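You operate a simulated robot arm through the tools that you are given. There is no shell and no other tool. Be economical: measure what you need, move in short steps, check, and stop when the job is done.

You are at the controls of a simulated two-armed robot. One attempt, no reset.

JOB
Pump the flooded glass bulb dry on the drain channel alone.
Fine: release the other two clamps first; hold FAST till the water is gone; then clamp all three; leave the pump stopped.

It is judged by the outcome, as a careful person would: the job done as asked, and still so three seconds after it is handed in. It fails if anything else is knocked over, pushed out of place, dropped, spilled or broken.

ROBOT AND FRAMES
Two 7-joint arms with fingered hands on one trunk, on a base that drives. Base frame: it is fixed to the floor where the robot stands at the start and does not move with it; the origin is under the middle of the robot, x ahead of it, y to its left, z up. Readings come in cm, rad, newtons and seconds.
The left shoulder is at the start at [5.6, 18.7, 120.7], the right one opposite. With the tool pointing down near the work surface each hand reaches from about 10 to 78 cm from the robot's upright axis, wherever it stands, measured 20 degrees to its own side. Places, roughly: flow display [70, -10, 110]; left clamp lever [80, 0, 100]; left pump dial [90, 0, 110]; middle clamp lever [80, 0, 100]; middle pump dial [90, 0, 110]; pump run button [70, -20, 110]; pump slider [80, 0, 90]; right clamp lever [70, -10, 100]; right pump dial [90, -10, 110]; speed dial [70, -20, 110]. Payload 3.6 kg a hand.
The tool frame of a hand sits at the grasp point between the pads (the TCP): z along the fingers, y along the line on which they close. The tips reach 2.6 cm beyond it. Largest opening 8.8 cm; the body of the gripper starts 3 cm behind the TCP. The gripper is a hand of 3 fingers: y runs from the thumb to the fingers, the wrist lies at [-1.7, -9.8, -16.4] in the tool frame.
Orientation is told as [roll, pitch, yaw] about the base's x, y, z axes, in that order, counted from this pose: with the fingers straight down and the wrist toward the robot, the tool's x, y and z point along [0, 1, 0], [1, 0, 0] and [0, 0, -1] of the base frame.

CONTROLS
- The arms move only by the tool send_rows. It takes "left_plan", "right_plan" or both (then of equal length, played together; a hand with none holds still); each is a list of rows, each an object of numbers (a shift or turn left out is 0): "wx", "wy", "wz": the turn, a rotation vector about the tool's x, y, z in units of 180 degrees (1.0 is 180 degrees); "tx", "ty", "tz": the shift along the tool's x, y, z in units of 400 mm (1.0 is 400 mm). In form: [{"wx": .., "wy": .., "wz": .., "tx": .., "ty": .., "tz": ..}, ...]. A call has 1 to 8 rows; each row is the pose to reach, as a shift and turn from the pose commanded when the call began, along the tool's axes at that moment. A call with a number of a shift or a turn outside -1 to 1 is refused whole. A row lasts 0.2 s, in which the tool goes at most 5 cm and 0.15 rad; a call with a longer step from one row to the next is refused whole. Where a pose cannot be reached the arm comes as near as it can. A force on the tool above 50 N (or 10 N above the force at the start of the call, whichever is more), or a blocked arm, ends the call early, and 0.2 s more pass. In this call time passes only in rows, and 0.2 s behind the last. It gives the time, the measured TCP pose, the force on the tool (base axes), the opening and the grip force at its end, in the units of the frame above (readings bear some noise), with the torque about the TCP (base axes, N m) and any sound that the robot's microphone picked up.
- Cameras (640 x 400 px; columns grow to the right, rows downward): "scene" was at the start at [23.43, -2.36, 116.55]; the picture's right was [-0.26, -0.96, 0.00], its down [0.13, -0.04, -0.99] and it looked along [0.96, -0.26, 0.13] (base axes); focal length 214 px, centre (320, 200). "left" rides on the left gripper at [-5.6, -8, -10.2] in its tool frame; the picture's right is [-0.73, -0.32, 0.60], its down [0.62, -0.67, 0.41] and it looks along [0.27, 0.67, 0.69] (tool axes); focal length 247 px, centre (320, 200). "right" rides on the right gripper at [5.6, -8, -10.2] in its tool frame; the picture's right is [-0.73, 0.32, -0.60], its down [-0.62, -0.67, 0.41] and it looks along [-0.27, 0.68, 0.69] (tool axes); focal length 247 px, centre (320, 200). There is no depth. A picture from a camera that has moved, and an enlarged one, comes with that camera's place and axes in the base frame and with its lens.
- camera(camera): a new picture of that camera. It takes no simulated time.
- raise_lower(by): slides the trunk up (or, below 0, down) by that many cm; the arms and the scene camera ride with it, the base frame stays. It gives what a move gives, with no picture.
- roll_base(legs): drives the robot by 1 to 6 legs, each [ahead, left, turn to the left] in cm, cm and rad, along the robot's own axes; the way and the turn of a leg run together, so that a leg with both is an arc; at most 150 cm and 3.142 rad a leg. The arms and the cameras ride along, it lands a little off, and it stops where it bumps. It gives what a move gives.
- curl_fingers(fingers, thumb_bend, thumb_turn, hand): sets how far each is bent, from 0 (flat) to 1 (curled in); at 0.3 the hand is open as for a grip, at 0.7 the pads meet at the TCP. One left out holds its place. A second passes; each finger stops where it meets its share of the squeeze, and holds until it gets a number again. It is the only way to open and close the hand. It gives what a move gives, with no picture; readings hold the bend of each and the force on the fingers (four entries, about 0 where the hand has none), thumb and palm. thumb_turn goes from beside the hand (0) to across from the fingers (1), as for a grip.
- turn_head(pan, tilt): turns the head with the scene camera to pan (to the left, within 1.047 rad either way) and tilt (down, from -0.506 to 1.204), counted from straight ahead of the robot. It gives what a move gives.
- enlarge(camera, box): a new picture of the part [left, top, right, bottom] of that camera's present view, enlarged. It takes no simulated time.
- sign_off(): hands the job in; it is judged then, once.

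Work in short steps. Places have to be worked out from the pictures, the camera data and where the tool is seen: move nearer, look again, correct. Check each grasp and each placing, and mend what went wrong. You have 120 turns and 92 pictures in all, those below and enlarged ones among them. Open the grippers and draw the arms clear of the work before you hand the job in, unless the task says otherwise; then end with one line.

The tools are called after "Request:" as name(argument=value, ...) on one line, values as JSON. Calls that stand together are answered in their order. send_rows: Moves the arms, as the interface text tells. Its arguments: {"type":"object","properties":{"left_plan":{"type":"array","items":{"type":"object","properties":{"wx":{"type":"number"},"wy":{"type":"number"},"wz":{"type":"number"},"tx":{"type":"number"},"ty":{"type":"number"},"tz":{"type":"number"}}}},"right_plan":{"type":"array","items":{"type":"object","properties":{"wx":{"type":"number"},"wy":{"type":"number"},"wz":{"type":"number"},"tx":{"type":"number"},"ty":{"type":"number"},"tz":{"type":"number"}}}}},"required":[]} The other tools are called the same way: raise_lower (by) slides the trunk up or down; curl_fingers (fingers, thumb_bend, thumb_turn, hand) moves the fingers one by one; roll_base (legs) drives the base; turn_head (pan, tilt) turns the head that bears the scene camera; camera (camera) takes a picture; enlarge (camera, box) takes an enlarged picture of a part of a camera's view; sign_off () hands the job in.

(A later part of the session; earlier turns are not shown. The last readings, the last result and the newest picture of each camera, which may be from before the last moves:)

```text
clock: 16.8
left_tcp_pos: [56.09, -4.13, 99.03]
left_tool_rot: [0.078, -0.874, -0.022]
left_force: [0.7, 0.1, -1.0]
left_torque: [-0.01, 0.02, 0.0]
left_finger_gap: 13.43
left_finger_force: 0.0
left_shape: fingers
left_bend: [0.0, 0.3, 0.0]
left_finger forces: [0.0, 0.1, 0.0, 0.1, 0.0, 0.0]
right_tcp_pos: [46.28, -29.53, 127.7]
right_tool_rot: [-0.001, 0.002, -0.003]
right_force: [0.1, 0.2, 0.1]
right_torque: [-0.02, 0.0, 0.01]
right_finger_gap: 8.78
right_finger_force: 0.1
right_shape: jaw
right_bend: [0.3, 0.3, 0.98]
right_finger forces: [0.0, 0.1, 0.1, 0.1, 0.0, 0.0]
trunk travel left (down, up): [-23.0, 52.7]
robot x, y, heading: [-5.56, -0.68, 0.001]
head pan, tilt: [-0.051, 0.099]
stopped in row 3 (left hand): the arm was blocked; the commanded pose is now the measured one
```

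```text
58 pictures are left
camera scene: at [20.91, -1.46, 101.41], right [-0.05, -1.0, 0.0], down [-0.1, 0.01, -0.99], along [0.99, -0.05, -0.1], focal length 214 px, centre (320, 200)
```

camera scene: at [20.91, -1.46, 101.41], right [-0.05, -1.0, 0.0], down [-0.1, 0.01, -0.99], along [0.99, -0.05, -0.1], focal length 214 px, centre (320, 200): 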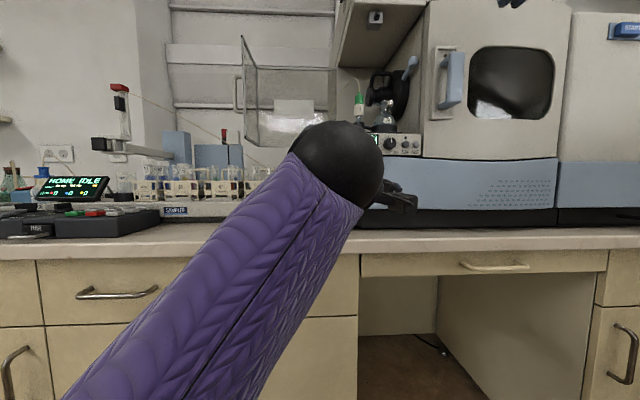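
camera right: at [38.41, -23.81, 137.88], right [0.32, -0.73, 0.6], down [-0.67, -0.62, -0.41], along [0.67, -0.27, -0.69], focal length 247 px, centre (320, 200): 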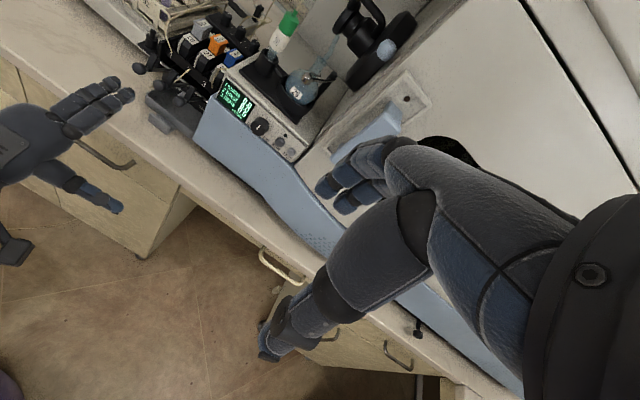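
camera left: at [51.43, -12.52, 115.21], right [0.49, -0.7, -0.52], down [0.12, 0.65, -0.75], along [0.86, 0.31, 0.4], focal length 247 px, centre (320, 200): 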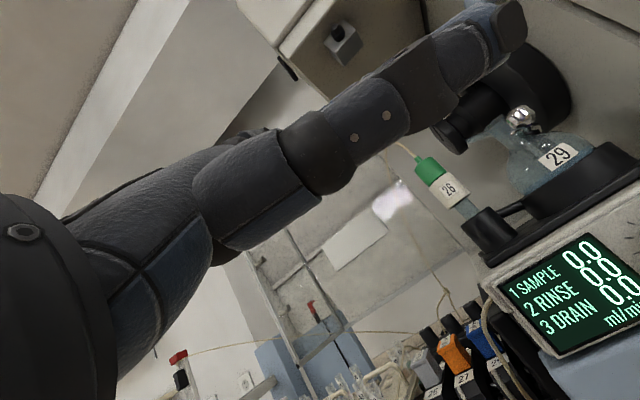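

The left fingertips are now at about (62, -2.6/-5.0, 105), nearly horizontal. I'll lower the trunk 6 cm so the tips come to z≈99, then shift right toward lever 3's line.

Request:
raise_lower(by=-6)

Request:
send_rows(left_plan=[{"tx": -0.05}, {"tx": -0.095}])

Request:
enlarge(camera="right", box=[60, 20, 240, 160])

Request:
camera(camera="left")

```text
clock: 17.8
left_tcp_pos: [57.57, -1.1, 92.63]
left_tool_rot: [0.21, -0.907, -0.079]
left_force: [0.8, 0.3, 0.8]
left_torque: [0.0, 0.0, -0.01]
left_finger_gap: 13.43
left_finger_force: 0.0
left_shape: fingers
left_bend: [0.0, 0.3, 0.0]
left_finger forces: [0.0, 0.1, 0.1, 0.1, 0.0, 0.0]
right_tcp_pos: [46.14, -29.42, 121.71]
right_tool_rot: [0.0, 0.003, -0.001]
right_force: [-1.3, 0.4, 0.5]
right_torque: [0.02, 0.01, -0.04]
right_finger_gap: 8.77
right_finger_force: 0.2
right_shape: jaw
right_bend: [0.3, 0.3, 0.98]
right_finger forces: [0.1, 0.0, 0.0, 0.1, 0.0, 0.1]
trunk travel left (down, up): [-17.0, 58.7]
robot x, y, heading: [-4.95, -1.12, -0.002]
head pan, tilt: [-0.051, 0.099]
```

```text
clock: 18.6
left_tcp_pos: [57.19, -5.57, 90.46]
left_tool_rot: [0.191, -0.87, -0.075]
left_force: [1.4, 0.6, -0.1]
left_torque: [0.0, -0.03, -0.02]
left_finger_gap: 13.44
left_finger_force: 0.1
left_shape: fingers
left_bend: [0.0, 0.3, 0.0]
left_finger forces: [0.1, 0.1, 0.0, 0.1, 0.0, 0.0]
right_tcp_pos: [46.36, -29.44, 121.69]
right_tool_rot: [0.001, 0.002, -0.001]
right_force: [0.4, 0.9, -0.3]
right_torque: [0.01, 0.02, -0.01]
right_finger_gap: 8.78
right_finger_force: 0.0
right_shape: jaw
right_bend: [0.3, 0.3, 0.98]
right_finger forces: [0.0, 0.0, 0.0, 0.1, 0.0, 0.0]
trunk travel left (down, up): [-17.0, 58.7]
robot x, y, heading: [-5.11, -1.23, 0.004]
head pan, tilt: [-0.051, 0.099]
stopped in row 2 (left hand): the arm was blocked; the commanded pose is now the measured one
```

```text
2.86 times, centred on (150, 90) of right
camera zoom: at [38.38, -23.84, 131.91], right [0.32, -0.73, 0.6], down [-0.67, -0.62, -0.41], along [0.67, -0.27, -0.69], focal length 706 px, centre (806, 514)
```

zoom: 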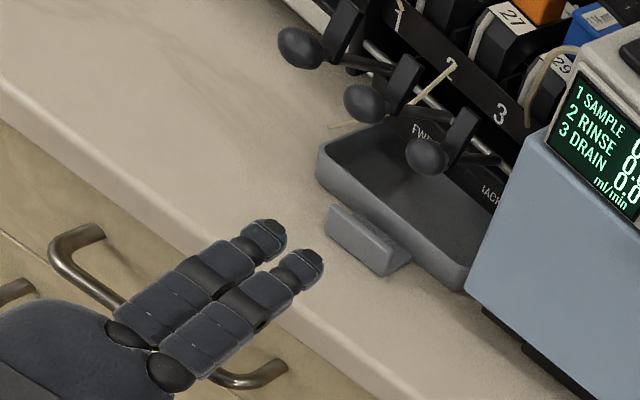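

```text
56 pictures are left
camera left: at [44.61, -12.1, 90.16], right [0.31, -0.63, -0.71], down [-0.16, 0.7, -0.69], along [0.94, 0.32, 0.11], focal length 247 px, centre (320, 200)
```

left: 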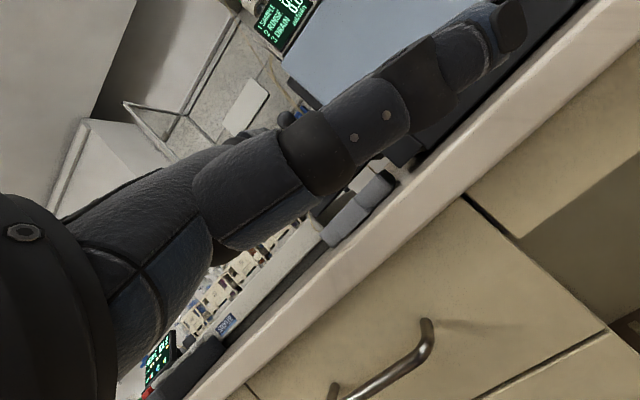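

The left arm runs into its joint limit when crossing the body. I'll strafe the base 12 cm right so the left shoulder faces the levers, then bring the hand back left.

Request:
roll_base(legs=[[0, -12, 0]])

Request:
send_rows(left_plan=[{"tx": 0.08, "ty": 0.01}, {"tx": 0.16, "ty": 0.02}, {"tx": 0.24, "ty": 0.03, "wy": -0.02, "wz": -0.02}])

Request:
enlarge(camera="right", box=[30, 0, 210, 140])

```text
clock: 19.8
left_tcp_pos: [57.03, -17.94, 90.4]
left_tool_rot: [0.19, -0.87, -0.076]
left_force: [0.1, -0.6, 0.2]
left_torque: [-0.01, -0.02, -0.01]
left_finger_gap: 13.41
left_finger_force: 0.2
left_shape: fingers
left_bend: [0.0, 0.3, 0.0]
left_finger forces: [0.0, 0.0, 0.1, 0.0, 0.1, 0.0]
right_tcp_pos: [46.24, -41.77, 121.63]
right_tool_rot: [0.0, 0.004, -0.003]
right_force: [1.3, -0.5, -0.1]
right_torque: [0.0, -0.01, -0.01]
right_finger_gap: 8.77
right_finger_force: 0.0
right_shape: jaw
right_bend: [0.3, 0.3, 0.98]
right_finger forces: [0.1, 0.1, 0.0, 0.1, 0.0, 0.0]
trunk travel left (down, up): [-17.0, 58.7]
robot x, y, heading: [-5.6, -13.03, -0.0]
head pan, tilt: [-0.051, 0.099]
```

```text
clock: 20.6
left_tcp_pos: [57.59, -7.73, 93.06]
left_tool_rot: [0.073, -0.89, 0.013]
left_force: [0.6, 0.5, 0.0]
left_torque: [0.02, 0.0, 0.0]
left_finger_gap: 13.43
left_finger_force: 0.0
left_shape: fingers
left_bend: [0.0, 0.3, 0.0]
left_finger forces: [0.1, 0.0, 0.0, 0.1, 0.1, 0.0]
right_tcp_pos: [46.31, -41.63, 121.61]
right_tool_rot: [-0.001, 0.004, -0.001]
right_force: [0.0, 1.0, -0.7]
right_torque: [-0.02, 0.03, 0.03]
right_finger_gap: 8.78
right_finger_force: 0.1
right_shape: jaw
right_bend: [0.3, 0.3, 0.98]
right_finger forces: [0.0, 0.0, 0.0, 0.1, 0.1, 0.0]
trunk travel left (down, up): [-17.0, 58.7]
robot x, y, heading: [-5.35, -13.18, 0.002]
head pan, tilt: [-0.051, 0.099]
```

```text
2.86 times, centred on (120, 70) of right
camera zoom: at [38.34, -36.04, 131.91], right [0.32, -0.73, 0.6], down [-0.67, -0.62, -0.41], along [0.67, -0.27, -0.69], focal length 706 px, centre (891, 571)
```

zoom: 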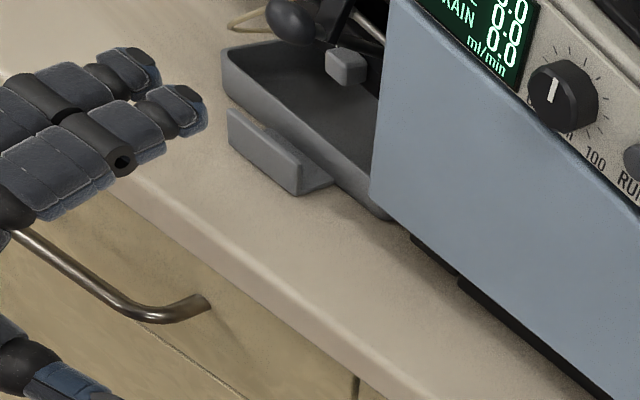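

The hand is aligned with fingertips at about (64.5, -6.2/-8.6, 99). I'll slide forward 7 cm so the fingers pass under knob 3.

Request:
send_rows(left_plan=[{"tx": -0.004, "ty": 0.045, "tz": 0.075}, {"tx": -0.0075, "ty": 0.0985, "tz": 0.1455}])

Request:
camera(camera="right")

Request:
turn_head(pan=0.3, tilt=0.1)

Request:
camera(camera="scene")

```text
clock: 21.2
left_tcp_pos: [64.56, -7.89, 91.41]
left_tool_rot: [0.058, -0.876, 0.021]
left_force: [0.0, -0.5, 0.0]
left_torque: [0.02, -0.01, 0.01]
left_finger_gap: 13.42
left_finger_force: 0.1
left_shape: fingers
left_bend: [0.0, 0.3, 0.0]
left_finger forces: [0.0, 0.0, 0.0, 0.0, 0.0, 0.1]
right_tcp_pos: [46.35, -41.77, 121.66]
right_tool_rot: [0.0, 0.003, -0.003]
right_force: [0.4, -0.4, -0.2]
right_torque: [0.0, 0.0, 0.04]
right_finger_gap: 8.78
right_finger_force: 0.0
right_shape: jaw
right_bend: [0.3, 0.3, 0.98]
right_finger forces: [0.0, 0.0, 0.0, 0.1, 0.0, 0.0]
trunk travel left (down, up): [-17.0, 58.7]
robot x, y, heading: [-5.39, -12.86, 0.0]
head pan, tilt: [-0.051, 0.099]
```

```text
54 pictures are left
camera right: at [38.37, -36.07, 131.89], right [0.32, -0.73, 0.6], down [-0.67, -0.62, -0.41], along [0.67, -0.27, -0.69], focal length 247 px, centre (320, 200)
```

right: 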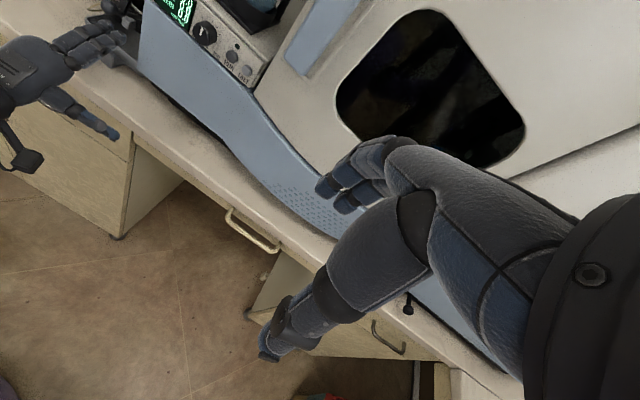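

```text
clock: 22.1
left_tcp_pos: [64.47, -7.9, 91.69]
left_tool_rot: [0.055, -0.881, 0.023]
left_force: [0.6, 0.0, 0.4]
left_torque: [0.0, 0.0, -0.01]
left_finger_gap: 13.44
left_finger_force: 0.0
left_shape: fingers
left_bend: [0.0, 0.3, 0.0]
left_finger forces: [0.1, 0.1, 0.0, 0.0, 0.0, 0.0]
right_tcp_pos: [46.31, -41.72, 121.71]
right_tool_rot: [-0.002, 0.001, -0.001]
right_force: [-0.6, -0.1, -0.8]
right_torque: [0.0, 0.02, -0.04]
right_finger_gap: 8.78
right_finger_force: 0.0
right_shape: jaw
right_bend: [0.3, 0.3, 0.98]
right_finger forces: [0.1, 0.0, 0.0, 0.0, 0.0, 0.1]
trunk travel left (down, up): [-17.0, 58.7]
robot x, y, heading: [-5.37, -12.96, 0.0]
head pan, tilt: [0.3, 0.099]
```

```text
53 pictures are left
camera scene: at [21.68, -10.5, 94.82], right [0.29, -0.96, 0.0], down [-0.1, -0.03, -0.99], along [0.95, 0.29, -0.1], focal length 214 px, centre (320, 200)
```

scene: 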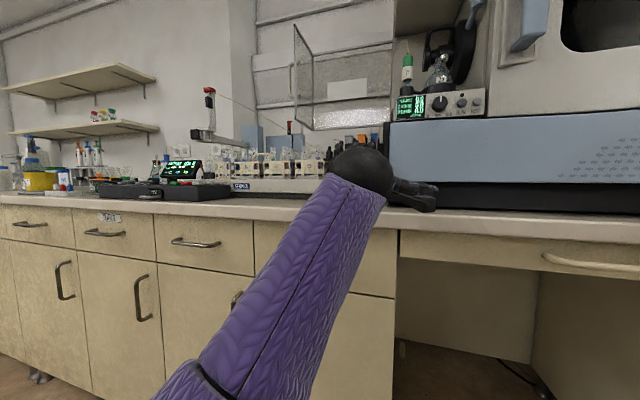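

The scene view is blocked by the forearm, so I'll enlarge the right camera's view of the fingertips and knob 3.

Request:
enlarge(camera="right", box=[40, 0, 200, 100])

```text
4.00 times, centred on (120, 50) of right
camera zoom: at [38.35, -36.05, 131.9], right [0.32, -0.73, 0.6], down [-0.67, -0.62, -0.41], along [0.67, -0.27, -0.69], focal length 988 px, centre (1120, 800)
```

zoom: 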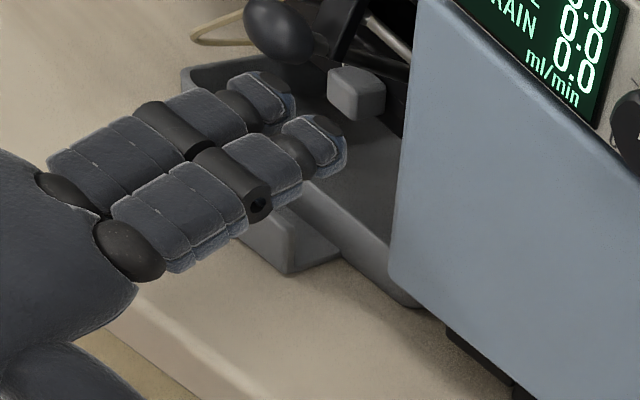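

Both fingertips are under knob 3 at x≈71, y≈-6/-8, clear of lever 2. I'll shift 0.4 cm right and lift along the lever's arc.

Request:
send_rows(left_plan=[{"tx": -0.01, "ty": 0.029, "tz": -0.024}, {"tx": -0.01, "ty": 0.066, "tz": -0.038}, {"tx": -0.01, "ty": 0.111, "tz": -0.043}])

Request:
enlarge(camera="right", box=[40, 0, 200, 100])

```text
clock: 22.9
left_tcp_pos: [65.78, -8.6, 96.35]
left_tool_rot: [0.047, -0.875, 0.027]
left_force: [-0.3, 0.0, -0.4]
left_torque: [0.01, -0.03, -0.03]
left_finger_gap: 13.4
left_finger_force: 0.3
left_shape: fingers
left_bend: [0.0, 0.3, 0.0]
left_finger forces: [0.0, 0.2, 0.0, 0.1, 0.1, 0.1]
right_tcp_pos: [46.19, -41.76, 121.77]
right_tool_rot: [-0.002, 0.003, -0.002]
right_force: [0.7, 0.4, -0.2]
right_torque: [0.0, -0.02, 0.01]
right_finger_gap: 8.78
right_finger_force: 0.0
right_shape: jaw
right_bend: [0.3, 0.3, 0.98]
right_finger forces: [0.0, 0.0, 0.1, 0.0, 0.1, 0.1]
trunk travel left (down, up): [-17.0, 58.7]
robot x, y, heading: [-5.39, -12.94, 0.001]
head pan, tilt: [0.3, 0.099]
```

```text
4.00 times, centred on (120, 50) of right
camera zoom: at [38.35, -36.05, 131.91], right [0.32, -0.73, 0.6], down [-0.67, -0.62, -0.41], along [0.67, -0.27, -0.69], focal length 988 px, centre (1120, 800)
```

zoom: 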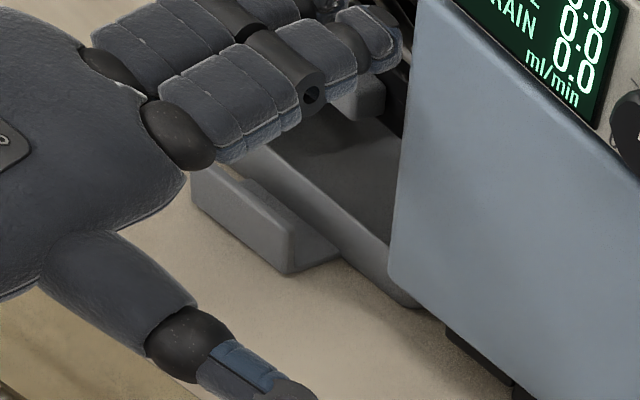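

Lever 3 has left the right camera's frame, and the hand registered no force. I'll move the right hand left and up for a better view.

Request:
send_rows(right_plan=[{"tx": 0.1, "tz": -0.05}, {"tx": 0.2, "tz": -0.1}, {"tx": 0.3, "tz": -0.15}])

Request:
enlarge(camera="right", box=[80, 0, 260, 130])

```text
clock: 23.7
left_tcp_pos: [65.84, -8.56, 96.36]
left_tool_rot: [0.05, -0.877, 0.024]
left_force: [-0.7, -0.1, -0.5]
left_torque: [0.03, 0.0, -0.01]
left_finger_gap: 13.44
left_finger_force: 0.1
left_shape: fingers
left_bend: [0.0, 0.3, 0.0]
left_finger forces: [0.1, 0.0, 0.0, 0.0, 0.1, 0.0]
right_tcp_pos: [46.15, -29.4, 127.61]
right_tool_rot: [-0.001, 0.001, -0.002]
right_force: [-0.3, 0.1, 0.3]
right_torque: [0.02, 0.0, -0.02]
right_finger_gap: 8.75
right_finger_force: 0.1
right_shape: jaw
right_bend: [0.3, 0.3, 0.98]
right_finger forces: [0.1, 0.0, 0.0, 0.0, 0.0, 0.0]
trunk travel left (down, up): [-17.0, 58.7]
robot x, y, heading: [-5.32, -12.81, -0.001]
head pan, tilt: [0.3, 0.099]
```

```text
3.08 times, centred on (170, 65) of right
camera zoom: at [38.24, -23.84, 137.82], right [0.32, -0.73, 0.6], down [-0.67, -0.62, -0.41], along [0.67, -0.27, -0.69], focal length 760 px, centre (782, 615)
```

zoom: 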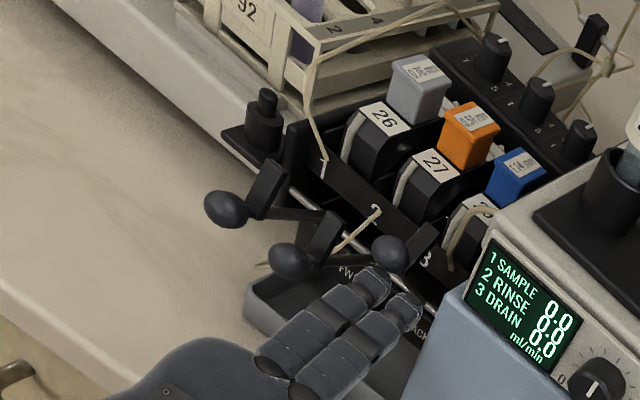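

Lever 3 is up on the fingers at about (72.4, 104.5), and levers 1 and 2 are still down. I'll fold the thumb to keep it off the blue panel, then keep pushing lever 3 forward.

Request:
curl_fingers(hand="left", thumb_bend=0.9)

Request:
send_rows(left_plan=[{"ty": 0.045, "tz": 0.012}, {"ty": 0.075, "tz": 0.035}, {"ty": 0.09, "tz": 0.055}])

Request:
camera(camera="right")

Request:
enlarge(camera="right", box=[100, 0, 260, 110])

```text
clock: 24.7
left_tcp_pos: [65.83, -8.6, 96.25]
left_tool_rot: [0.051, -0.877, 0.024]
left_force: [-0.2, 0.4, -0.2]
left_torque: [0.01, -0.02, -0.01]
left_finger_gap: 6.12
left_finger_force: 0.0
left_shape: fingers
left_bend: [0.0, 0.9, 0.0]
left_finger forces: [0.0, 0.0, 0.0, 0.0, 0.1, 0.0]
right_tcp_pos: [46.23, -29.49, 127.54]
right_tool_rot: [-0.001, 0.003, -0.004]
right_force: [-0.3, 0.1, -0.6]
right_torque: [0.0, 0.0, 0.0]
right_finger_gap: 8.76
right_finger_force: 0.0
right_shape: jaw
right_bend: [0.3, 0.3, 0.98]
right_finger forces: [0.0, 0.1, 0.0, 0.0, 0.0, 0.1]
trunk travel left (down, up): [-17.0, 58.7]
robot x, y, heading: [-5.5, -13.39, -0.001]
head pan, tilt: [0.3, 0.099]
```

```text
clock: 25.5
left_tcp_pos: [69.72, -8.4, 97.58]
left_tool_rot: [0.052, -0.878, 0.023]
left_force: [-0.5, -0.1, 0.6]
left_torque: [-0.01, 0.0, -0.01]
left_finger_gap: 6.08
left_finger_force: 0.0
left_shape: fingers
left_bend: [0.0, 0.9, 0.0]
left_finger forces: [0.1, 0.0, 0.0, 0.1, 0.0, 0.0]
right_tcp_pos: [46.17, -29.58, 127.57]
right_tool_rot: [0.001, 0.003, -0.001]
right_force: [-0.7, 0.3, 0.3]
right_torque: [0.01, 0.0, 0.0]
right_finger_gap: 8.76
right_finger_force: 0.1
right_shape: jaw
right_bend: [0.3, 0.3, 0.98]
right_finger forces: [0.1, 0.1, 0.0, 0.1, 0.0, 0.1]
trunk travel left (down, up): [-17.0, 58.7]
robot x, y, heading: [-5.56, -13.05, -0.001]
head pan, tilt: [0.3, 0.099]
```

```text
49 pictures are left
camera right: at [38.3, -23.96, 137.76], right [0.32, -0.73, 0.6], down [-0.67, -0.62, -0.41], along [0.67, -0.27, -0.69], focal length 247 px, centre (320, 200)
```

right: 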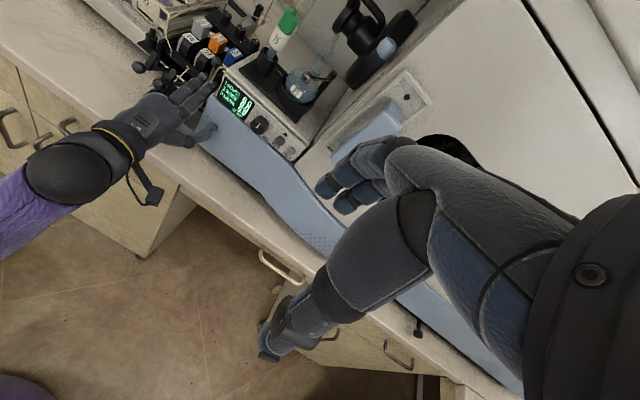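

```text
3.64 times, centred on (180, 55) of right
camera zoom: at [38.3, -23.96, 137.76], right [0.32, -0.73, 0.6], down [-0.67, -0.62, -0.41], along [0.67, -0.27, -0.69], focal length 898 px, centre (829, 727)
```

zoom: 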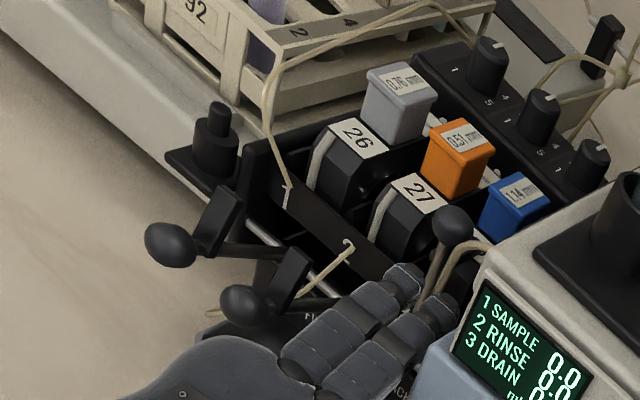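

Lever 3's knob now reads about (78.3, -7.25, 106.6), close to upright. I'll nudge forward 1 cm more until I feel the stop.

Request:
send_rows(left_plan=[{"ty": 0.008, "tz": 0.01}, {"ty": 0.016, "tz": 0.02}])

Request:
enlarge(camera="right", box=[100, 0, 260, 110])

```text
clock: 26.1
left_tcp_pos: [70.47, -8.36, 97.71]
left_tool_rot: [0.05, -0.882, 0.025]
left_force: [-29.5, 7.7, -3.2]
left_torque: [-0.09, -1.13, -1.81]
left_finger_gap: 6.81
left_finger_force: 14.3
left_shape: fingers
left_bend: [0.0, 0.9, 0.0]
left_finger forces: [0.0, 0.0, 0.0, 0.0, 28.8, 0.1]
right_tcp_pos: [45.85, -29.35, 127.66]
right_tool_rot: [-0.002, -0.001, -0.001]
right_force: [0.1, -0.2, -0.2]
right_torque: [0.03, 0.0, -0.02]
right_finger_gap: 8.79
right_finger_force: 0.0
right_shape: jaw
right_bend: [0.3, 0.3, 0.98]
right_finger forces: [0.0, 0.0, 0.1, 0.1, 0.0, 0.0]
trunk travel left (down, up): [-17.0, 58.7]
robot x, y, heading: [-5.12, -13.36, -0.006]
head pan, tilt: [0.3, 0.099]
```

```text
3.64 times, centred on (180, 55) of right
camera zoom: at [37.86, -23.81, 137.92], right [0.32, -0.73, 0.6], down [-0.67, -0.62, -0.41], along [0.68, -0.27, -0.69], focal length 898 px, centre (829, 727)
```

zoom: 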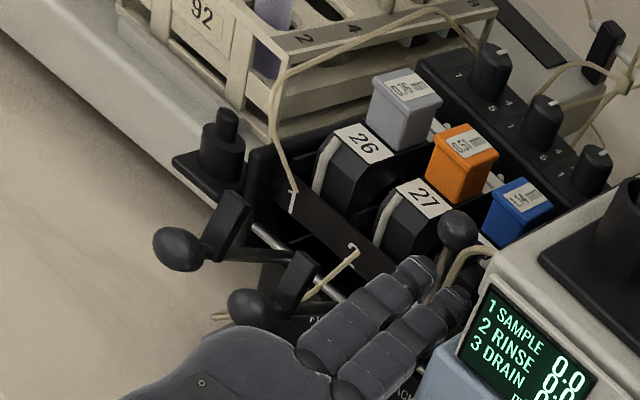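

The thumb, not the fingers, is pressing the panel at 29 N. I'm backing straight out now.

Request:
send_rows(left_plan=[{"ty": -0.05, "tz": -0.06}, {"ty": -0.11, "tz": -0.132}, {"ty": -0.17, "tz": -0.204}])

Request:
enlarge(camera="right", box=[100, 0, 260, 110])

Request:
camera(camera="scene")

```text
clock: 26.9
left_tcp_pos: [60.78, -8.25, 98.86]
left_tool_rot: [0.066, -0.907, 0.028]
left_force: [-0.7, 0.5, 0.5]
left_torque: [0.0, 0.0, 0.02]
left_finger_gap: 6.07
left_finger_force: 0.1
left_shape: fingers
left_bend: [0.0, 0.9, 0.0]
left_finger forces: [0.0, 0.0, 0.0, 0.1, 0.0, 0.0]
right_tcp_pos: [46.22, -29.41, 127.68]
right_tool_rot: [-0.002, 0.001, -0.002]
right_force: [0.0, -0.7, -0.4]
right_torque: [0.01, 0.01, -0.01]
right_finger_gap: 8.76
right_finger_force: 0.1
right_shape: jaw
right_bend: [0.3, 0.3, 0.98]
right_finger forces: [0.1, 0.1, 0.0, 0.1, 0.0, 0.1]
trunk travel left (down, up): [-17.0, 58.7]
robot x, y, heading: [-5.58, -13.38, 0.001]
head pan, tilt: [0.3, 0.099]
```

```text
3.64 times, centred on (180, 55) of right
camera zoom: at [38.24, -23.95, 137.79], right [0.32, -0.73, 0.6], down [-0.67, -0.62, -0.41], along [0.67, -0.27, -0.69], focal length 898 px, centre (829, 727)
```

zoom: 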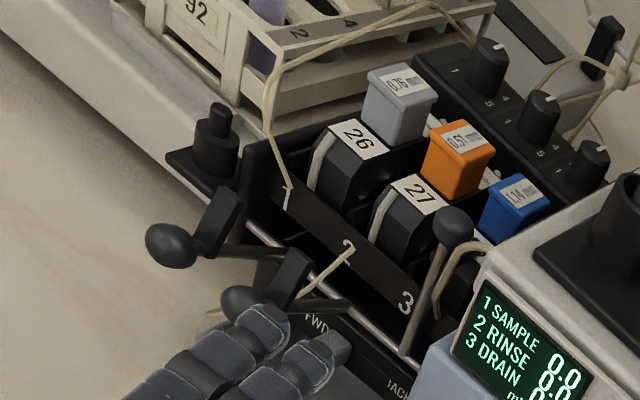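

```text
45 pictures are left
camera scene: at [21.66, -10.48, 94.84], right [0.29, -0.96, 0.0], down [-0.09, -0.03, -1.0], along [0.95, 0.29, -0.1], focal length 214 px, centre (320, 200)
```

scene: 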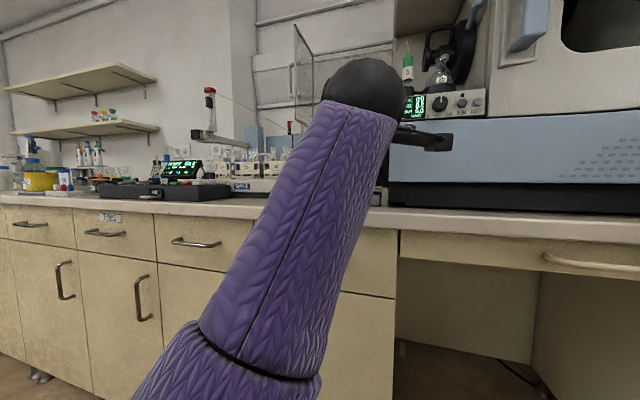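

Lever 3 stands upright and levers 1 and 2 stay down. I'll move the left hand back and to the left, out of the way and out of the scene camera's view.

Request:
send_rows(left_plan=[{"ty": -0.04, "tz": -0.05}, {"ty": -0.06, "tz": -0.073, "tx": 0.1}, {"ty": -0.06, "tz": -0.073, "tx": 0.2}, {"ty": -0.06, "tz": -0.073, "tx": 0.3}, {"ty": -0.06, "tz": -0.073, "tx": 0.4}])

Request:
turn_head(pan=-0.05, tilt=-0.1)

Request:
camera(camera="scene")

Request:
enlarge(camera="scene", box=[260, 110, 400, 220])

```text
clock: 28.1
left_tcp_pos: [55.22, 6.48, 98.19]
left_tool_rot: [0.05, -0.875, 0.02]
left_force: [-0.1, -1.0, 0.7]
left_torque: [-0.01, 0.01, 0.0]
left_finger_gap: 6.09
left_finger_force: 0.0
left_shape: fingers
left_bend: [0.0, 0.9, 0.0]
left_finger forces: [0.0, 0.0, 0.0, 0.0, 0.1, 0.0]
right_tcp_pos: [46.22, -29.63, 127.55]
right_tool_rot: [0.0, 0.003, -0.002]
right_force: [0.3, 0.4, -0.4]
right_torque: [0.02, 0.01, 0.0]
right_finger_gap: 8.78
right_finger_force: 0.1
right_shape: jaw
right_bend: [0.3, 0.3, 0.98]
right_finger forces: [0.0, 0.0, 0.0, 0.0, 0.1, 0.1]
trunk travel left (down, up): [-17.0, 58.7]
robot x, y, heading: [-5.62, -13.12, 0.004]
head pan, tilt: [0.3, 0.099]
```

```text
clock: 28.9
left_tcp_pos: [55.31, 6.45, 97.94]
left_tool_rot: [0.052, -0.879, 0.023]
left_force: [-0.6, 0.1, -0.4]
left_torque: [0.01, 0.0, -0.02]
left_finger_gap: 6.08
left_finger_force: 0.0
left_shape: fingers
left_bend: [0.0, 0.9, 0.0]
left_finger forces: [0.1, 0.1, 0.0, 0.0, 0.0, 0.0]
right_tcp_pos: [46.21, -29.65, 127.55]
right_tool_rot: [0.0, 0.004, -0.001]
right_force: [0.3, -0.3, -0.5]
right_torque: [-0.01, 0.02, 0.01]
right_finger_gap: 8.79
right_finger_force: 0.1
right_shape: jaw
right_bend: [0.3, 0.3, 0.98]
right_finger forces: [0.1, 0.0, 0.0, 0.0, 0.0, 0.1]
trunk travel left (down, up): [-17.0, 58.7]
robot x, y, heading: [-5.47, -12.77, -0.005]
head pan, tilt: [-0.051, -0.099]
```

```text
44 pictures are left
camera scene: at [21.58, -13.64, 96.61], right [-0.05, -1.0, 0.0], down [0.1, -0.01, -1.0], along [0.99, -0.05, 0.1], focal length 214 px, centre (320, 200)
```

scene: 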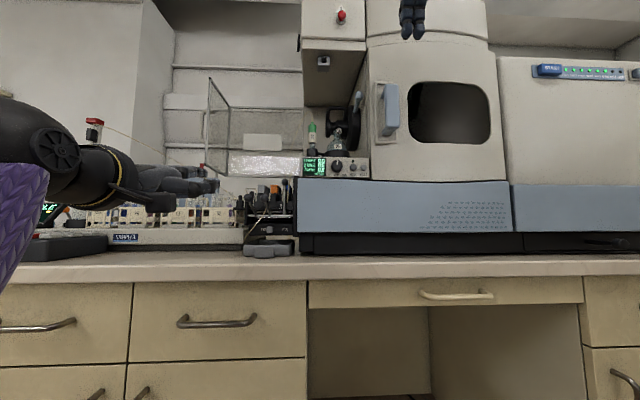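

```text
3.64 times, centred on (330, 165) of scene
camera zoom: at [21.58, -13.64, 96.61], right [-0.05, -1.0, 0.0], down [0.1, -0.01, -1.0], along [0.99, -0.05, 0.1], focal length 780 px, centre (284, 327)
```

zoom: 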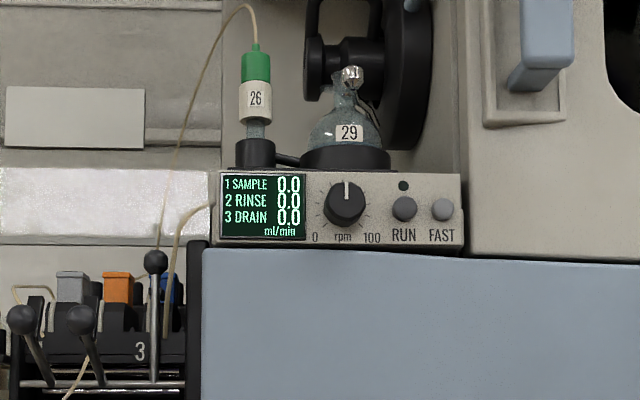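

FAST re-measures at (70.3, -26.4, 109.3), with RUN 2.6 cm to its left. I'll press with the right thumb alone: curl the fingers into a fist and pitch the hand forward.

Request:
curl_fingers(hand="right", fingers=1, thumb_bend=0.3, thumb_turn=1)

Request:
send_rows(right_plan=[{"wx": -0.047, "tx": 0.01, "ty": 0.03, "tz": 0.04}, {"wx": -0.094, "tx": 0.02, "ty": 0.06, "tz": 0.08}, {"wx": -0.141, "tx": 0.03, "ty": 0.1, "tz": 0.12}, {"wx": -0.188, "tx": 0.04, "ty": 0.14, "tz": 0.16}, {"wx": -0.235, "tx": 0.05, "ty": 0.18, "tz": 0.2}, {"wx": -0.282, "tx": 0.06, "ty": 0.22, "tz": 0.245}, {"wx": -0.329, "tx": 0.07, "ty": 0.255, "tz": 0.29}, {"wx": -0.376, "tx": 0.08, "ty": 0.295, "tz": 0.335}])

Request:
camera(camera="scene")

Request:
camera(camera="right")

```text
clock: 29.9
left_tcp_pos: [55.25, 6.53, 98.18]
left_tool_rot: [0.052, -0.878, 0.023]
left_force: [-1.2, -0.4, 0.0]
left_torque: [-0.01, -0.02, -0.01]
left_finger_gap: 6.09
left_finger_force: 0.1
left_shape: fingers
left_bend: [0.0, 0.9, 0.0]
left_finger forces: [0.0, 0.0, 0.1, 0.0, 0.0, 0.0]
right_tcp_pos: [46.19, -29.58, 127.54]
right_tool_rot: [-0.002, 0.004, -0.001]
right_force: [-0.1, 0.6, 0.2]
right_torque: [-0.02, 0.01, -0.02]
right_finger_gap: 3.58
right_finger_force: 0.0
right_shape: fingers
right_bend: [1.0, 0.3, 0.97]
right_finger forces: [0.0, 0.0, 0.1, 0.1, 0.0, 0.1]
trunk travel left (down, up): [-17.0, 58.7]
robot x, y, heading: [-5.61, -13.22, -0.003]
head pan, tilt: [-0.051, -0.099]
```

```text
clock: 31.7
left_tcp_pos: [55.31, 6.63, 98.19]
left_tool_rot: [0.048, -0.877, 0.025]
left_force: [-0.1, -0.7, -0.6]
left_torque: [-0.01, 0.01, 0.01]
left_finger_gap: 6.11
left_finger_force: 0.1
left_shape: fingers
left_bend: [0.0, 0.9, 0.0]
left_finger forces: [0.0, 0.0, 0.0, 0.0, 0.0, 0.1]
right_tcp_pos: [56.5, -22.4, 114.22]
right_tool_rot: [-0.006, -1.076, 0.073]
right_force: [-0.9, 1.7, -1.0]
right_torque: [0.0, 0.02, -0.02]
right_finger_gap: 3.64
right_finger_force: 0.0
right_shape: fingers
right_bend: [1.0, 0.3, 0.97]
right_finger forces: [0.0, 0.0, 0.0, 0.0, 0.0, 0.1]
right hand out of reach, approached as far as the arm can: row 8
trunk travel left (down, up): [-17.0, 58.7]
robot x, y, heading: [-5.17, -12.97, -0.0]
head pan, tilt: [-0.051, -0.099]
```

```text
42 pictures are left
camera scene: at [21.56, -13.45, 96.63], right [-0.05, -1.0, 0.0], down [0.1, -0.01, -0.99], along [0.99, -0.05, 0.1], focal length 214 px, centre (320, 200)
```

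scene: 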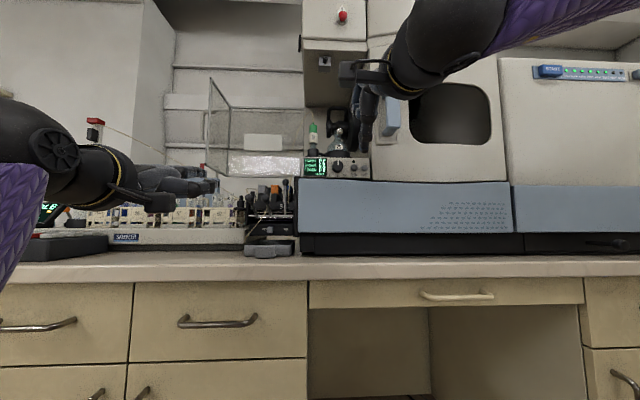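

```text
41 pictures are left
camera right: at [43.24, -17.56, 111.79], right [-0.33, -0.76, 0.57], down [0.09, -0.62, -0.78], along [0.94, -0.2, 0.27], focal length 247 px, centre (320, 200)
```

right: 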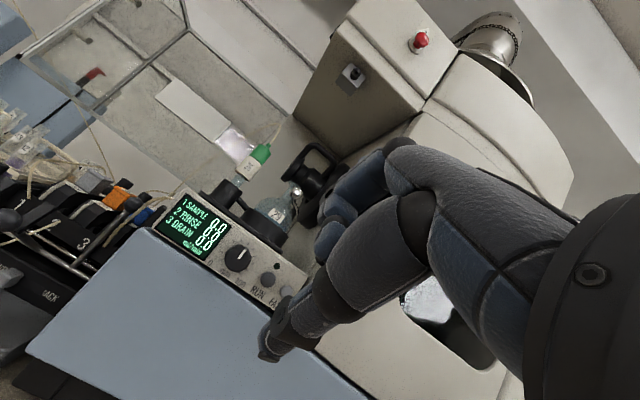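

The pitch came out at 62° with the arm at its limit and the elbow high. I'll raise the trunk 12 cm to ease the shoulder, then bring the hand back down in line with FAST.

Request:
raise_lower(by=12)

Request:
send_rows(right_plan=[{"tx": -0.03, "ty": -0.06, "tz": 0.03}, {"tx": -0.06, "ty": -0.12, "tz": 0.06}, {"tx": -0.1, "ty": -0.19, "tz": 0.1}, {"tx": -0.1, "ty": -0.26, "tz": 0.14}])

Request:
camera(camera="right")

```text
clock: 33.2
left_tcp_pos: [55.33, 6.62, 110.03]
left_tool_rot: [0.05, -0.875, 0.024]
left_force: [0.0, 0.3, 0.2]
left_torque: [-0.01, 0.02, -0.01]
left_finger_gap: 6.1
left_finger_force: 0.0
left_shape: fingers
left_bend: [0.0, 0.9, 0.0]
left_finger forces: [0.1, 0.1, 0.1, 0.1, 0.1, 0.0]
right_tcp_pos: [50.24, -22.84, 132.07]
right_tool_rot: [-0.022, -1.196, 0.086]
right_force: [0.3, -0.5, 0.0]
right_torque: [-0.01, -0.02, 0.0]
right_finger_gap: 3.63
right_finger_force: 0.1
right_shape: fingers
right_bend: [1.0, 0.3, 0.97]
right_finger forces: [0.1, 0.0, 0.0, 0.0, 0.0, 0.0]
trunk travel left (down, up): [-29.0, 46.7]
robot x, y, heading: [-5.39, -13.31, -0.0]
head pan, tilt: [-0.051, -0.099]
```

```text
clock: 34.2
left_tcp_pos: [55.47, 6.73, 110.12]
left_tool_rot: [0.052, -0.877, 0.021]
left_force: [-0.1, -1.0, 1.0]
left_torque: [-0.05, 0.01, 0.01]
left_finger_gap: 6.1
left_finger_force: 0.1
left_shape: fingers
left_bend: [0.0, 0.9, 0.0]
left_finger forces: [0.1, 0.0, 0.0, 0.1, 0.0, 0.0]
right_tcp_pos: [50.05, -22.9, 122.21]
right_tool_rot: [-0.01, -1.189, 0.061]
right_force: [-0.3, 1.0, -0.6]
right_torque: [0.0, 0.04, 0.01]
right_finger_gap: 3.62
right_finger_force: 0.0
right_shape: fingers
right_bend: [1.0, 0.3, 0.97]
right_finger forces: [0.1, 0.0, 0.1, 0.0, 0.0, 0.0]
right hand out of reach, approached as far as the arm can: row 2, 3, 4
trunk travel left (down, up): [-29.0, 46.7]
robot x, y, heading: [-5.19, -13.06, 0.004]
head pan, tilt: [-0.051, -0.099]
```

```text
40 pictures are left
camera right: at [37.36, -17.92, 118.45], right [-0.4, -0.75, 0.52], down [0.16, -0.62, -0.77], along [0.9, -0.22, 0.37], focal length 247 px, centre (320, 200)
```

right: 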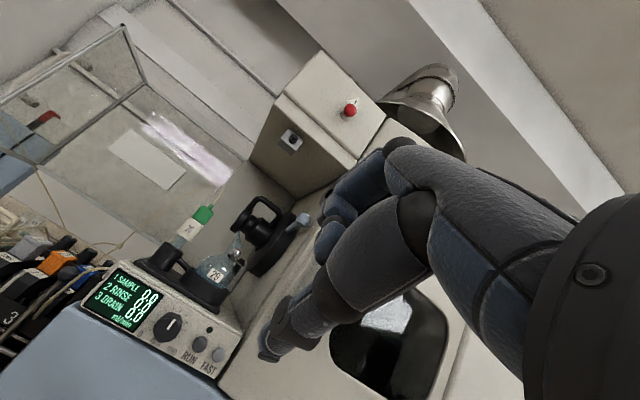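

The right wrist can't pitch far enough. The left hand's flat-finger pose works well, so I'll use it with the hand yawed right, which lets its left finger lead onto FAST. First I'll move the right hand well clear.

Request:
send_rows(right_plan=[{"wx": 0.04, "tx": -0.1}, {"wx": 0.08, "tx": -0.2}, {"wx": 0.12, "tx": -0.3}, {"wx": 0.16, "tx": -0.4}, {"wx": 0.2, "tx": -0.5}])

Request:
roll_base(legs=[[0, 0, -0.42]])

Request:
turn_head(pan=0.4, tilt=0.1)

Request:
camera(camera="scene")

```text
clock: 35.4
left_tcp_pos: [55.41, 6.63, 110.24]
left_tool_rot: [0.053, -0.879, 0.023]
left_force: [0.0, -0.9, -0.4]
left_torque: [0.01, 0.01, 0.03]
left_finger_gap: 6.08
left_finger_force: 0.1
left_shape: fingers
left_bend: [0.0, 0.9, 0.0]
left_finger forces: [0.0, 0.1, 0.0, 0.0, 0.0, 0.0]
right_tcp_pos: [51.5, -42.83, 122.52]
right_tool_rot: [-0.007, -0.567, 0.068]
right_force: [0.5, 0.8, -0.6]
right_torque: [-0.02, -0.01, 0.0]
right_finger_gap: 3.64
right_finger_force: 0.1
right_shape: fingers
right_bend: [1.0, 0.3, 0.97]
right_finger forces: [0.0, 0.1, 0.1, 0.0, 0.0, 0.1]
right hand out of reach, approached as far as the arm can: row 1
trunk travel left (down, up): [-29.0, 46.7]
robot x, y, heading: [-5.49, -13.28, -0.008]
head pan, tilt: [-0.051, -0.099]
```

```text
clock: 37.0
left_tcp_pos: [58.03, -20.61, 110.1]
left_tool_rot: [0.052, -0.876, -0.404]
left_force: [-0.1, 0.5, -0.7]
left_torque: [-0.03, -0.04, 0.02]
left_finger_gap: 6.09
left_finger_force: 0.0
left_shape: fingers
left_bend: [0.0, 0.9, 0.0]
left_finger forces: [0.0, 0.0, 0.0, 0.1, 0.1, 0.0]
right_tcp_pos: [33.94, -63.78, 122.37]
right_tool_rot: [-0.01, -0.567, -0.36]
right_force: [-0.1, 0.1, 0.3]
right_torque: [0.02, 0.0, -0.03]
right_finger_gap: 3.63
right_finger_force: 0.1
right_shape: fingers
right_bend: [1.0, 0.3, 0.97]
right_finger forces: [0.0, 0.0, 0.0, 0.0, 0.1, 0.0]
trunk travel left (down, up): [-29.0, 46.7]
robot x, y, heading: [-5.32, -13.19, -0.431]
head pan, tilt: [-0.051, -0.099]
```

```text
clock: 38.0
left_tcp_pos: [58.04, -20.38, 110.21]
left_tool_rot: [0.05, -0.876, -0.405]
left_force: [0.0, -0.8, 0.4]
left_torque: [-0.01, -0.02, 0.0]
left_finger_gap: 6.06
left_finger_force: 0.2
left_shape: fingers
left_bend: [0.0, 0.9, 0.0]
left_finger forces: [0.1, 0.0, 0.1, 0.0, 0.1, 0.1]
right_tcp_pos: [34.03, -63.66, 122.49]
right_tool_rot: [-0.01, -0.566, -0.36]
right_force: [-0.2, -0.1, 0.8]
right_torque: [0.02, -0.02, 0.02]
right_finger_gap: 3.64
right_finger_force: 0.1
right_shape: fingers
right_bend: [1.0, 0.3, 0.97]
right_finger forces: [0.0, 0.0, 0.0, 0.0, 0.0, 0.0]
trunk travel left (down, up): [-29.0, 46.7]
robot x, y, heading: [-5.4, -13.14, -0.431]
head pan, tilt: [0.4, 0.099]
```

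```text
39 pictures are left
camera scene: at [18.34, -20.12, 107.98], right [-0.03, -1.0, 0.0], down [-0.1, 0.0, -1.0], along [0.99, -0.03, -0.1], focal length 214 px, centre (320, 200)
```

scene: 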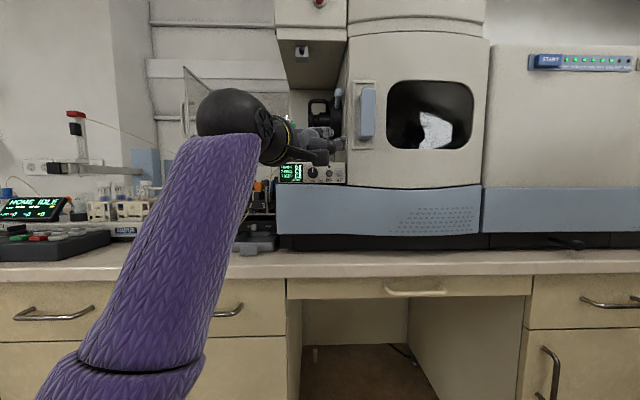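

The hand now points forward-right and the scene camera sees the fingers and panel. I'll enlarge to locate the fingertips against the FAST button.

Request:
enlarge(camera="scene", box=[260, 100, 380, 200])

```text
4.00 times, centred on (320, 150) of scene
camera zoom: at [18.34, -20.12, 107.98], right [-0.03, -1.0, 0.0], down [-0.1, 0.0, -1.0], along [0.99, -0.03, -0.1], focal length 858 px, centre (320, 400)
```

zoom: 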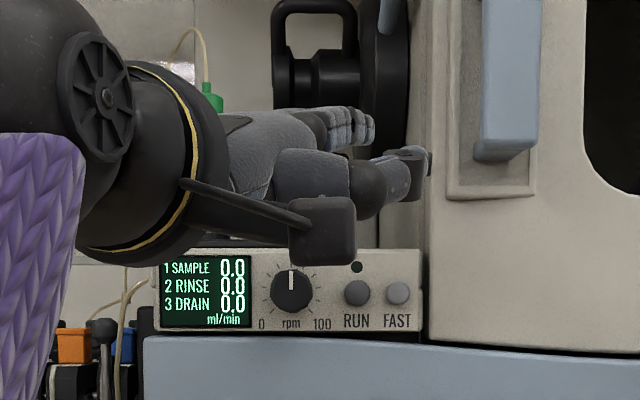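

The fingertips are at about (65, -22 to -24, 117.6). I'll drop 8.3 cm and shift right 4 cm to line the leading left finger up with FAST, still short of the panel.

Request:
send_rows(left_plan=[{"tx": -0.027, "ty": -0.04, "tz": 0.06}, {"tx": -0.054, "ty": -0.08, "tz": 0.12}, {"tx": -0.082, "ty": -0.119, "tz": 0.181}])

Request:
enlarge(camera="scene", box=[260, 100, 380, 200])

Request:
camera(camera="left")

Request:
camera(camera="right")

```text
clock: 38.8
left_tcp_pos: [59.21, -24.34, 101.79]
left_tool_rot: [0.053, -0.88, -0.405]
left_force: [-0.4, -0.1, 0.8]
left_torque: [0.02, -0.01, 0.02]
left_finger_gap: 6.08
left_finger_force: 0.1
left_shape: fingers
left_bend: [0.0, 0.9, 0.0]
left_finger forces: [0.0, 0.0, 0.0, 0.0, 0.0, 0.1]
right_tcp_pos: [34.07, -63.64, 122.39]
right_tool_rot: [-0.011, -0.566, -0.359]
right_force: [0.0, 0.5, 0.3]
right_torque: [-0.03, 0.01, -0.01]
right_finger_gap: 3.63
right_finger_force: 0.0
right_shape: fingers
right_bend: [1.0, 0.3, 0.97]
right_finger forces: [0.0, 0.0, 0.0, 0.0, 0.1, 0.0]
trunk travel left (down, up): [-29.0, 46.7]
robot x, y, heading: [-5.48, -12.83, -0.435]
head pan, tilt: [0.4, 0.099]
```

```text
4.00 times, centred on (320, 150) of scene
camera zoom: at [18.34, -20.12, 107.97], right [-0.03, -1.0, 0.0], down [-0.1, 0.0, -0.99], along [0.99, -0.03, -0.1], focal length 858 px, centre (320, 400)
```

zoom: 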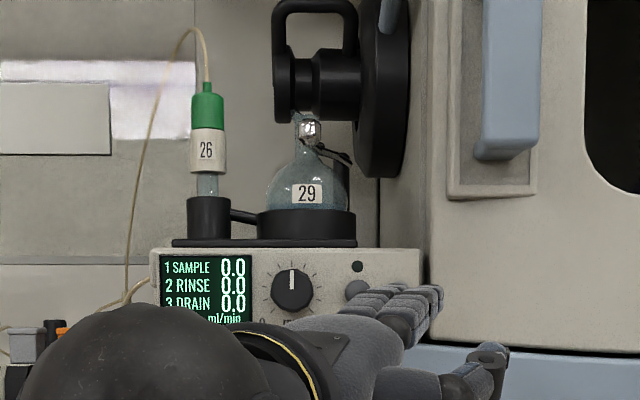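

```text
36 pictures are left
camera left: at [45.14, -24.84, 101.93], right [-0.01, -0.76, -0.65], down [0.13, 0.64, -0.75], along [0.99, -0.1, 0.09], focal length 247 px, centre (320, 200)
```

left: 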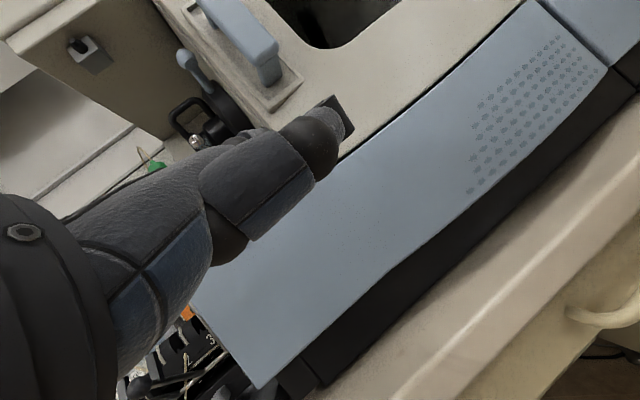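

```text
35 pictures are left
camera right: at [24.64, -54.08, 126.66], right [-0.31, -0.66, 0.68], down [-0.54, -0.47, -0.7], along [0.78, -0.59, -0.21], focal length 247 px, centre (320, 200)
```

right: 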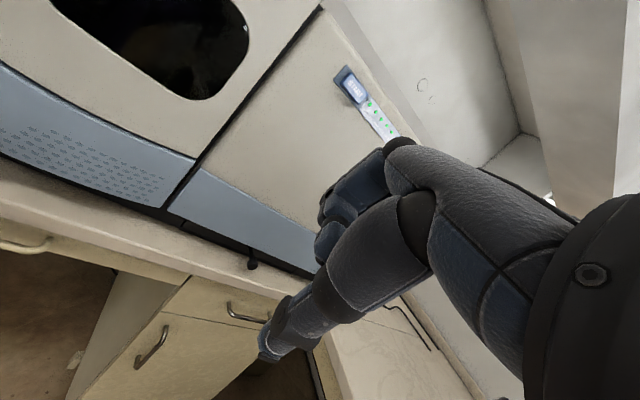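

The fingertips have reached the panel's height. I'll zoom in tightly to see which finger is where relative to FAST.

Request:
enlarge(camera="scene", box=[325, 155, 375, 195])

```text
10.00 times, centred on (350, 175) of scene
camera zoom: at [18.34, -20.12, 107.97], right [-0.03, -1.0, 0.0], down [-0.1, 0.0, -0.99], along [0.99, -0.03, -0.1], focal length 2145 px, centre (20, 450)
```

zoom: 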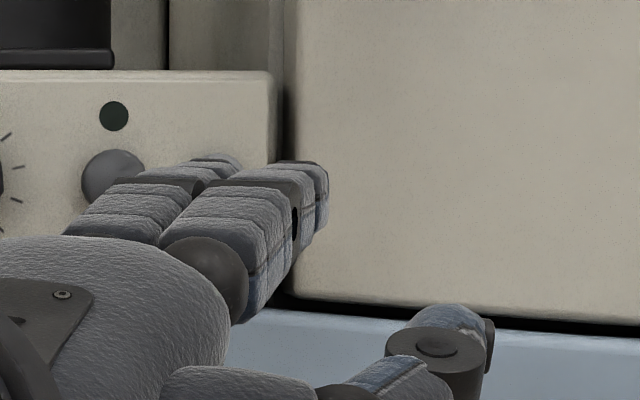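

The left fingertip (≈65.9, -26.0, 109.4) is right in front of FAST, and the right finger lags beside it. I'll advance 3.5 cm straight ahead and look again before pressing.

Request:
send_rows(left_plan=[{"tx": 0.015, "ty": 0.0265, "tz": 0.0315}, {"tx": 0.03, "ty": 0.053, "tz": 0.063}])

Request:
enlarge(camera="scene", box=[305, 145, 375, 195])

```text
clock: 39.4
left_tcp_pos: [62.8, -24.3, 101.78]
left_tool_rot: [0.053, -0.878, -0.406]
left_force: [0.4, 0.2, -0.6]
left_torque: [0.02, -0.02, 0.03]
left_finger_gap: 6.04
left_finger_force: 0.0
left_shape: fingers
left_bend: [0.0, 0.9, 0.0]
left_finger forces: [0.0, 0.0, 0.0, 0.0, 0.0, 0.0]
right_tcp_pos: [34.01, -63.62, 122.46]
right_tool_rot: [-0.01, -0.567, -0.359]
right_force: [0.5, 1.7, 0.3]
right_torque: [0.01, 0.02, -0.01]
right_finger_gap: 3.62
right_finger_force: 0.0
right_shape: fingers
right_bend: [1.0, 0.3, 0.97]
right_finger forces: [0.0, 0.0, 0.0, 0.0, 0.0, 0.0]
trunk travel left (down, up): [-29.0, 46.7]
robot x, y, heading: [-5.67, -13.03, -0.434]
head pan, tilt: [0.4, 0.099]
```

```text
8.00 times, centred on (340, 170) of scene
camera zoom: at [18.35, -20.11, 107.97], right [-0.03, -1.0, 0.0], down [-0.1, 0.0, -0.99], along [0.99, -0.03, -0.1], focal length 1716 px, centre (160, 440)
```

zoom: 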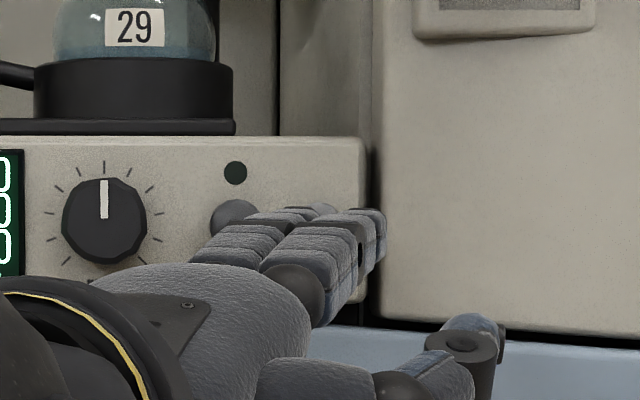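

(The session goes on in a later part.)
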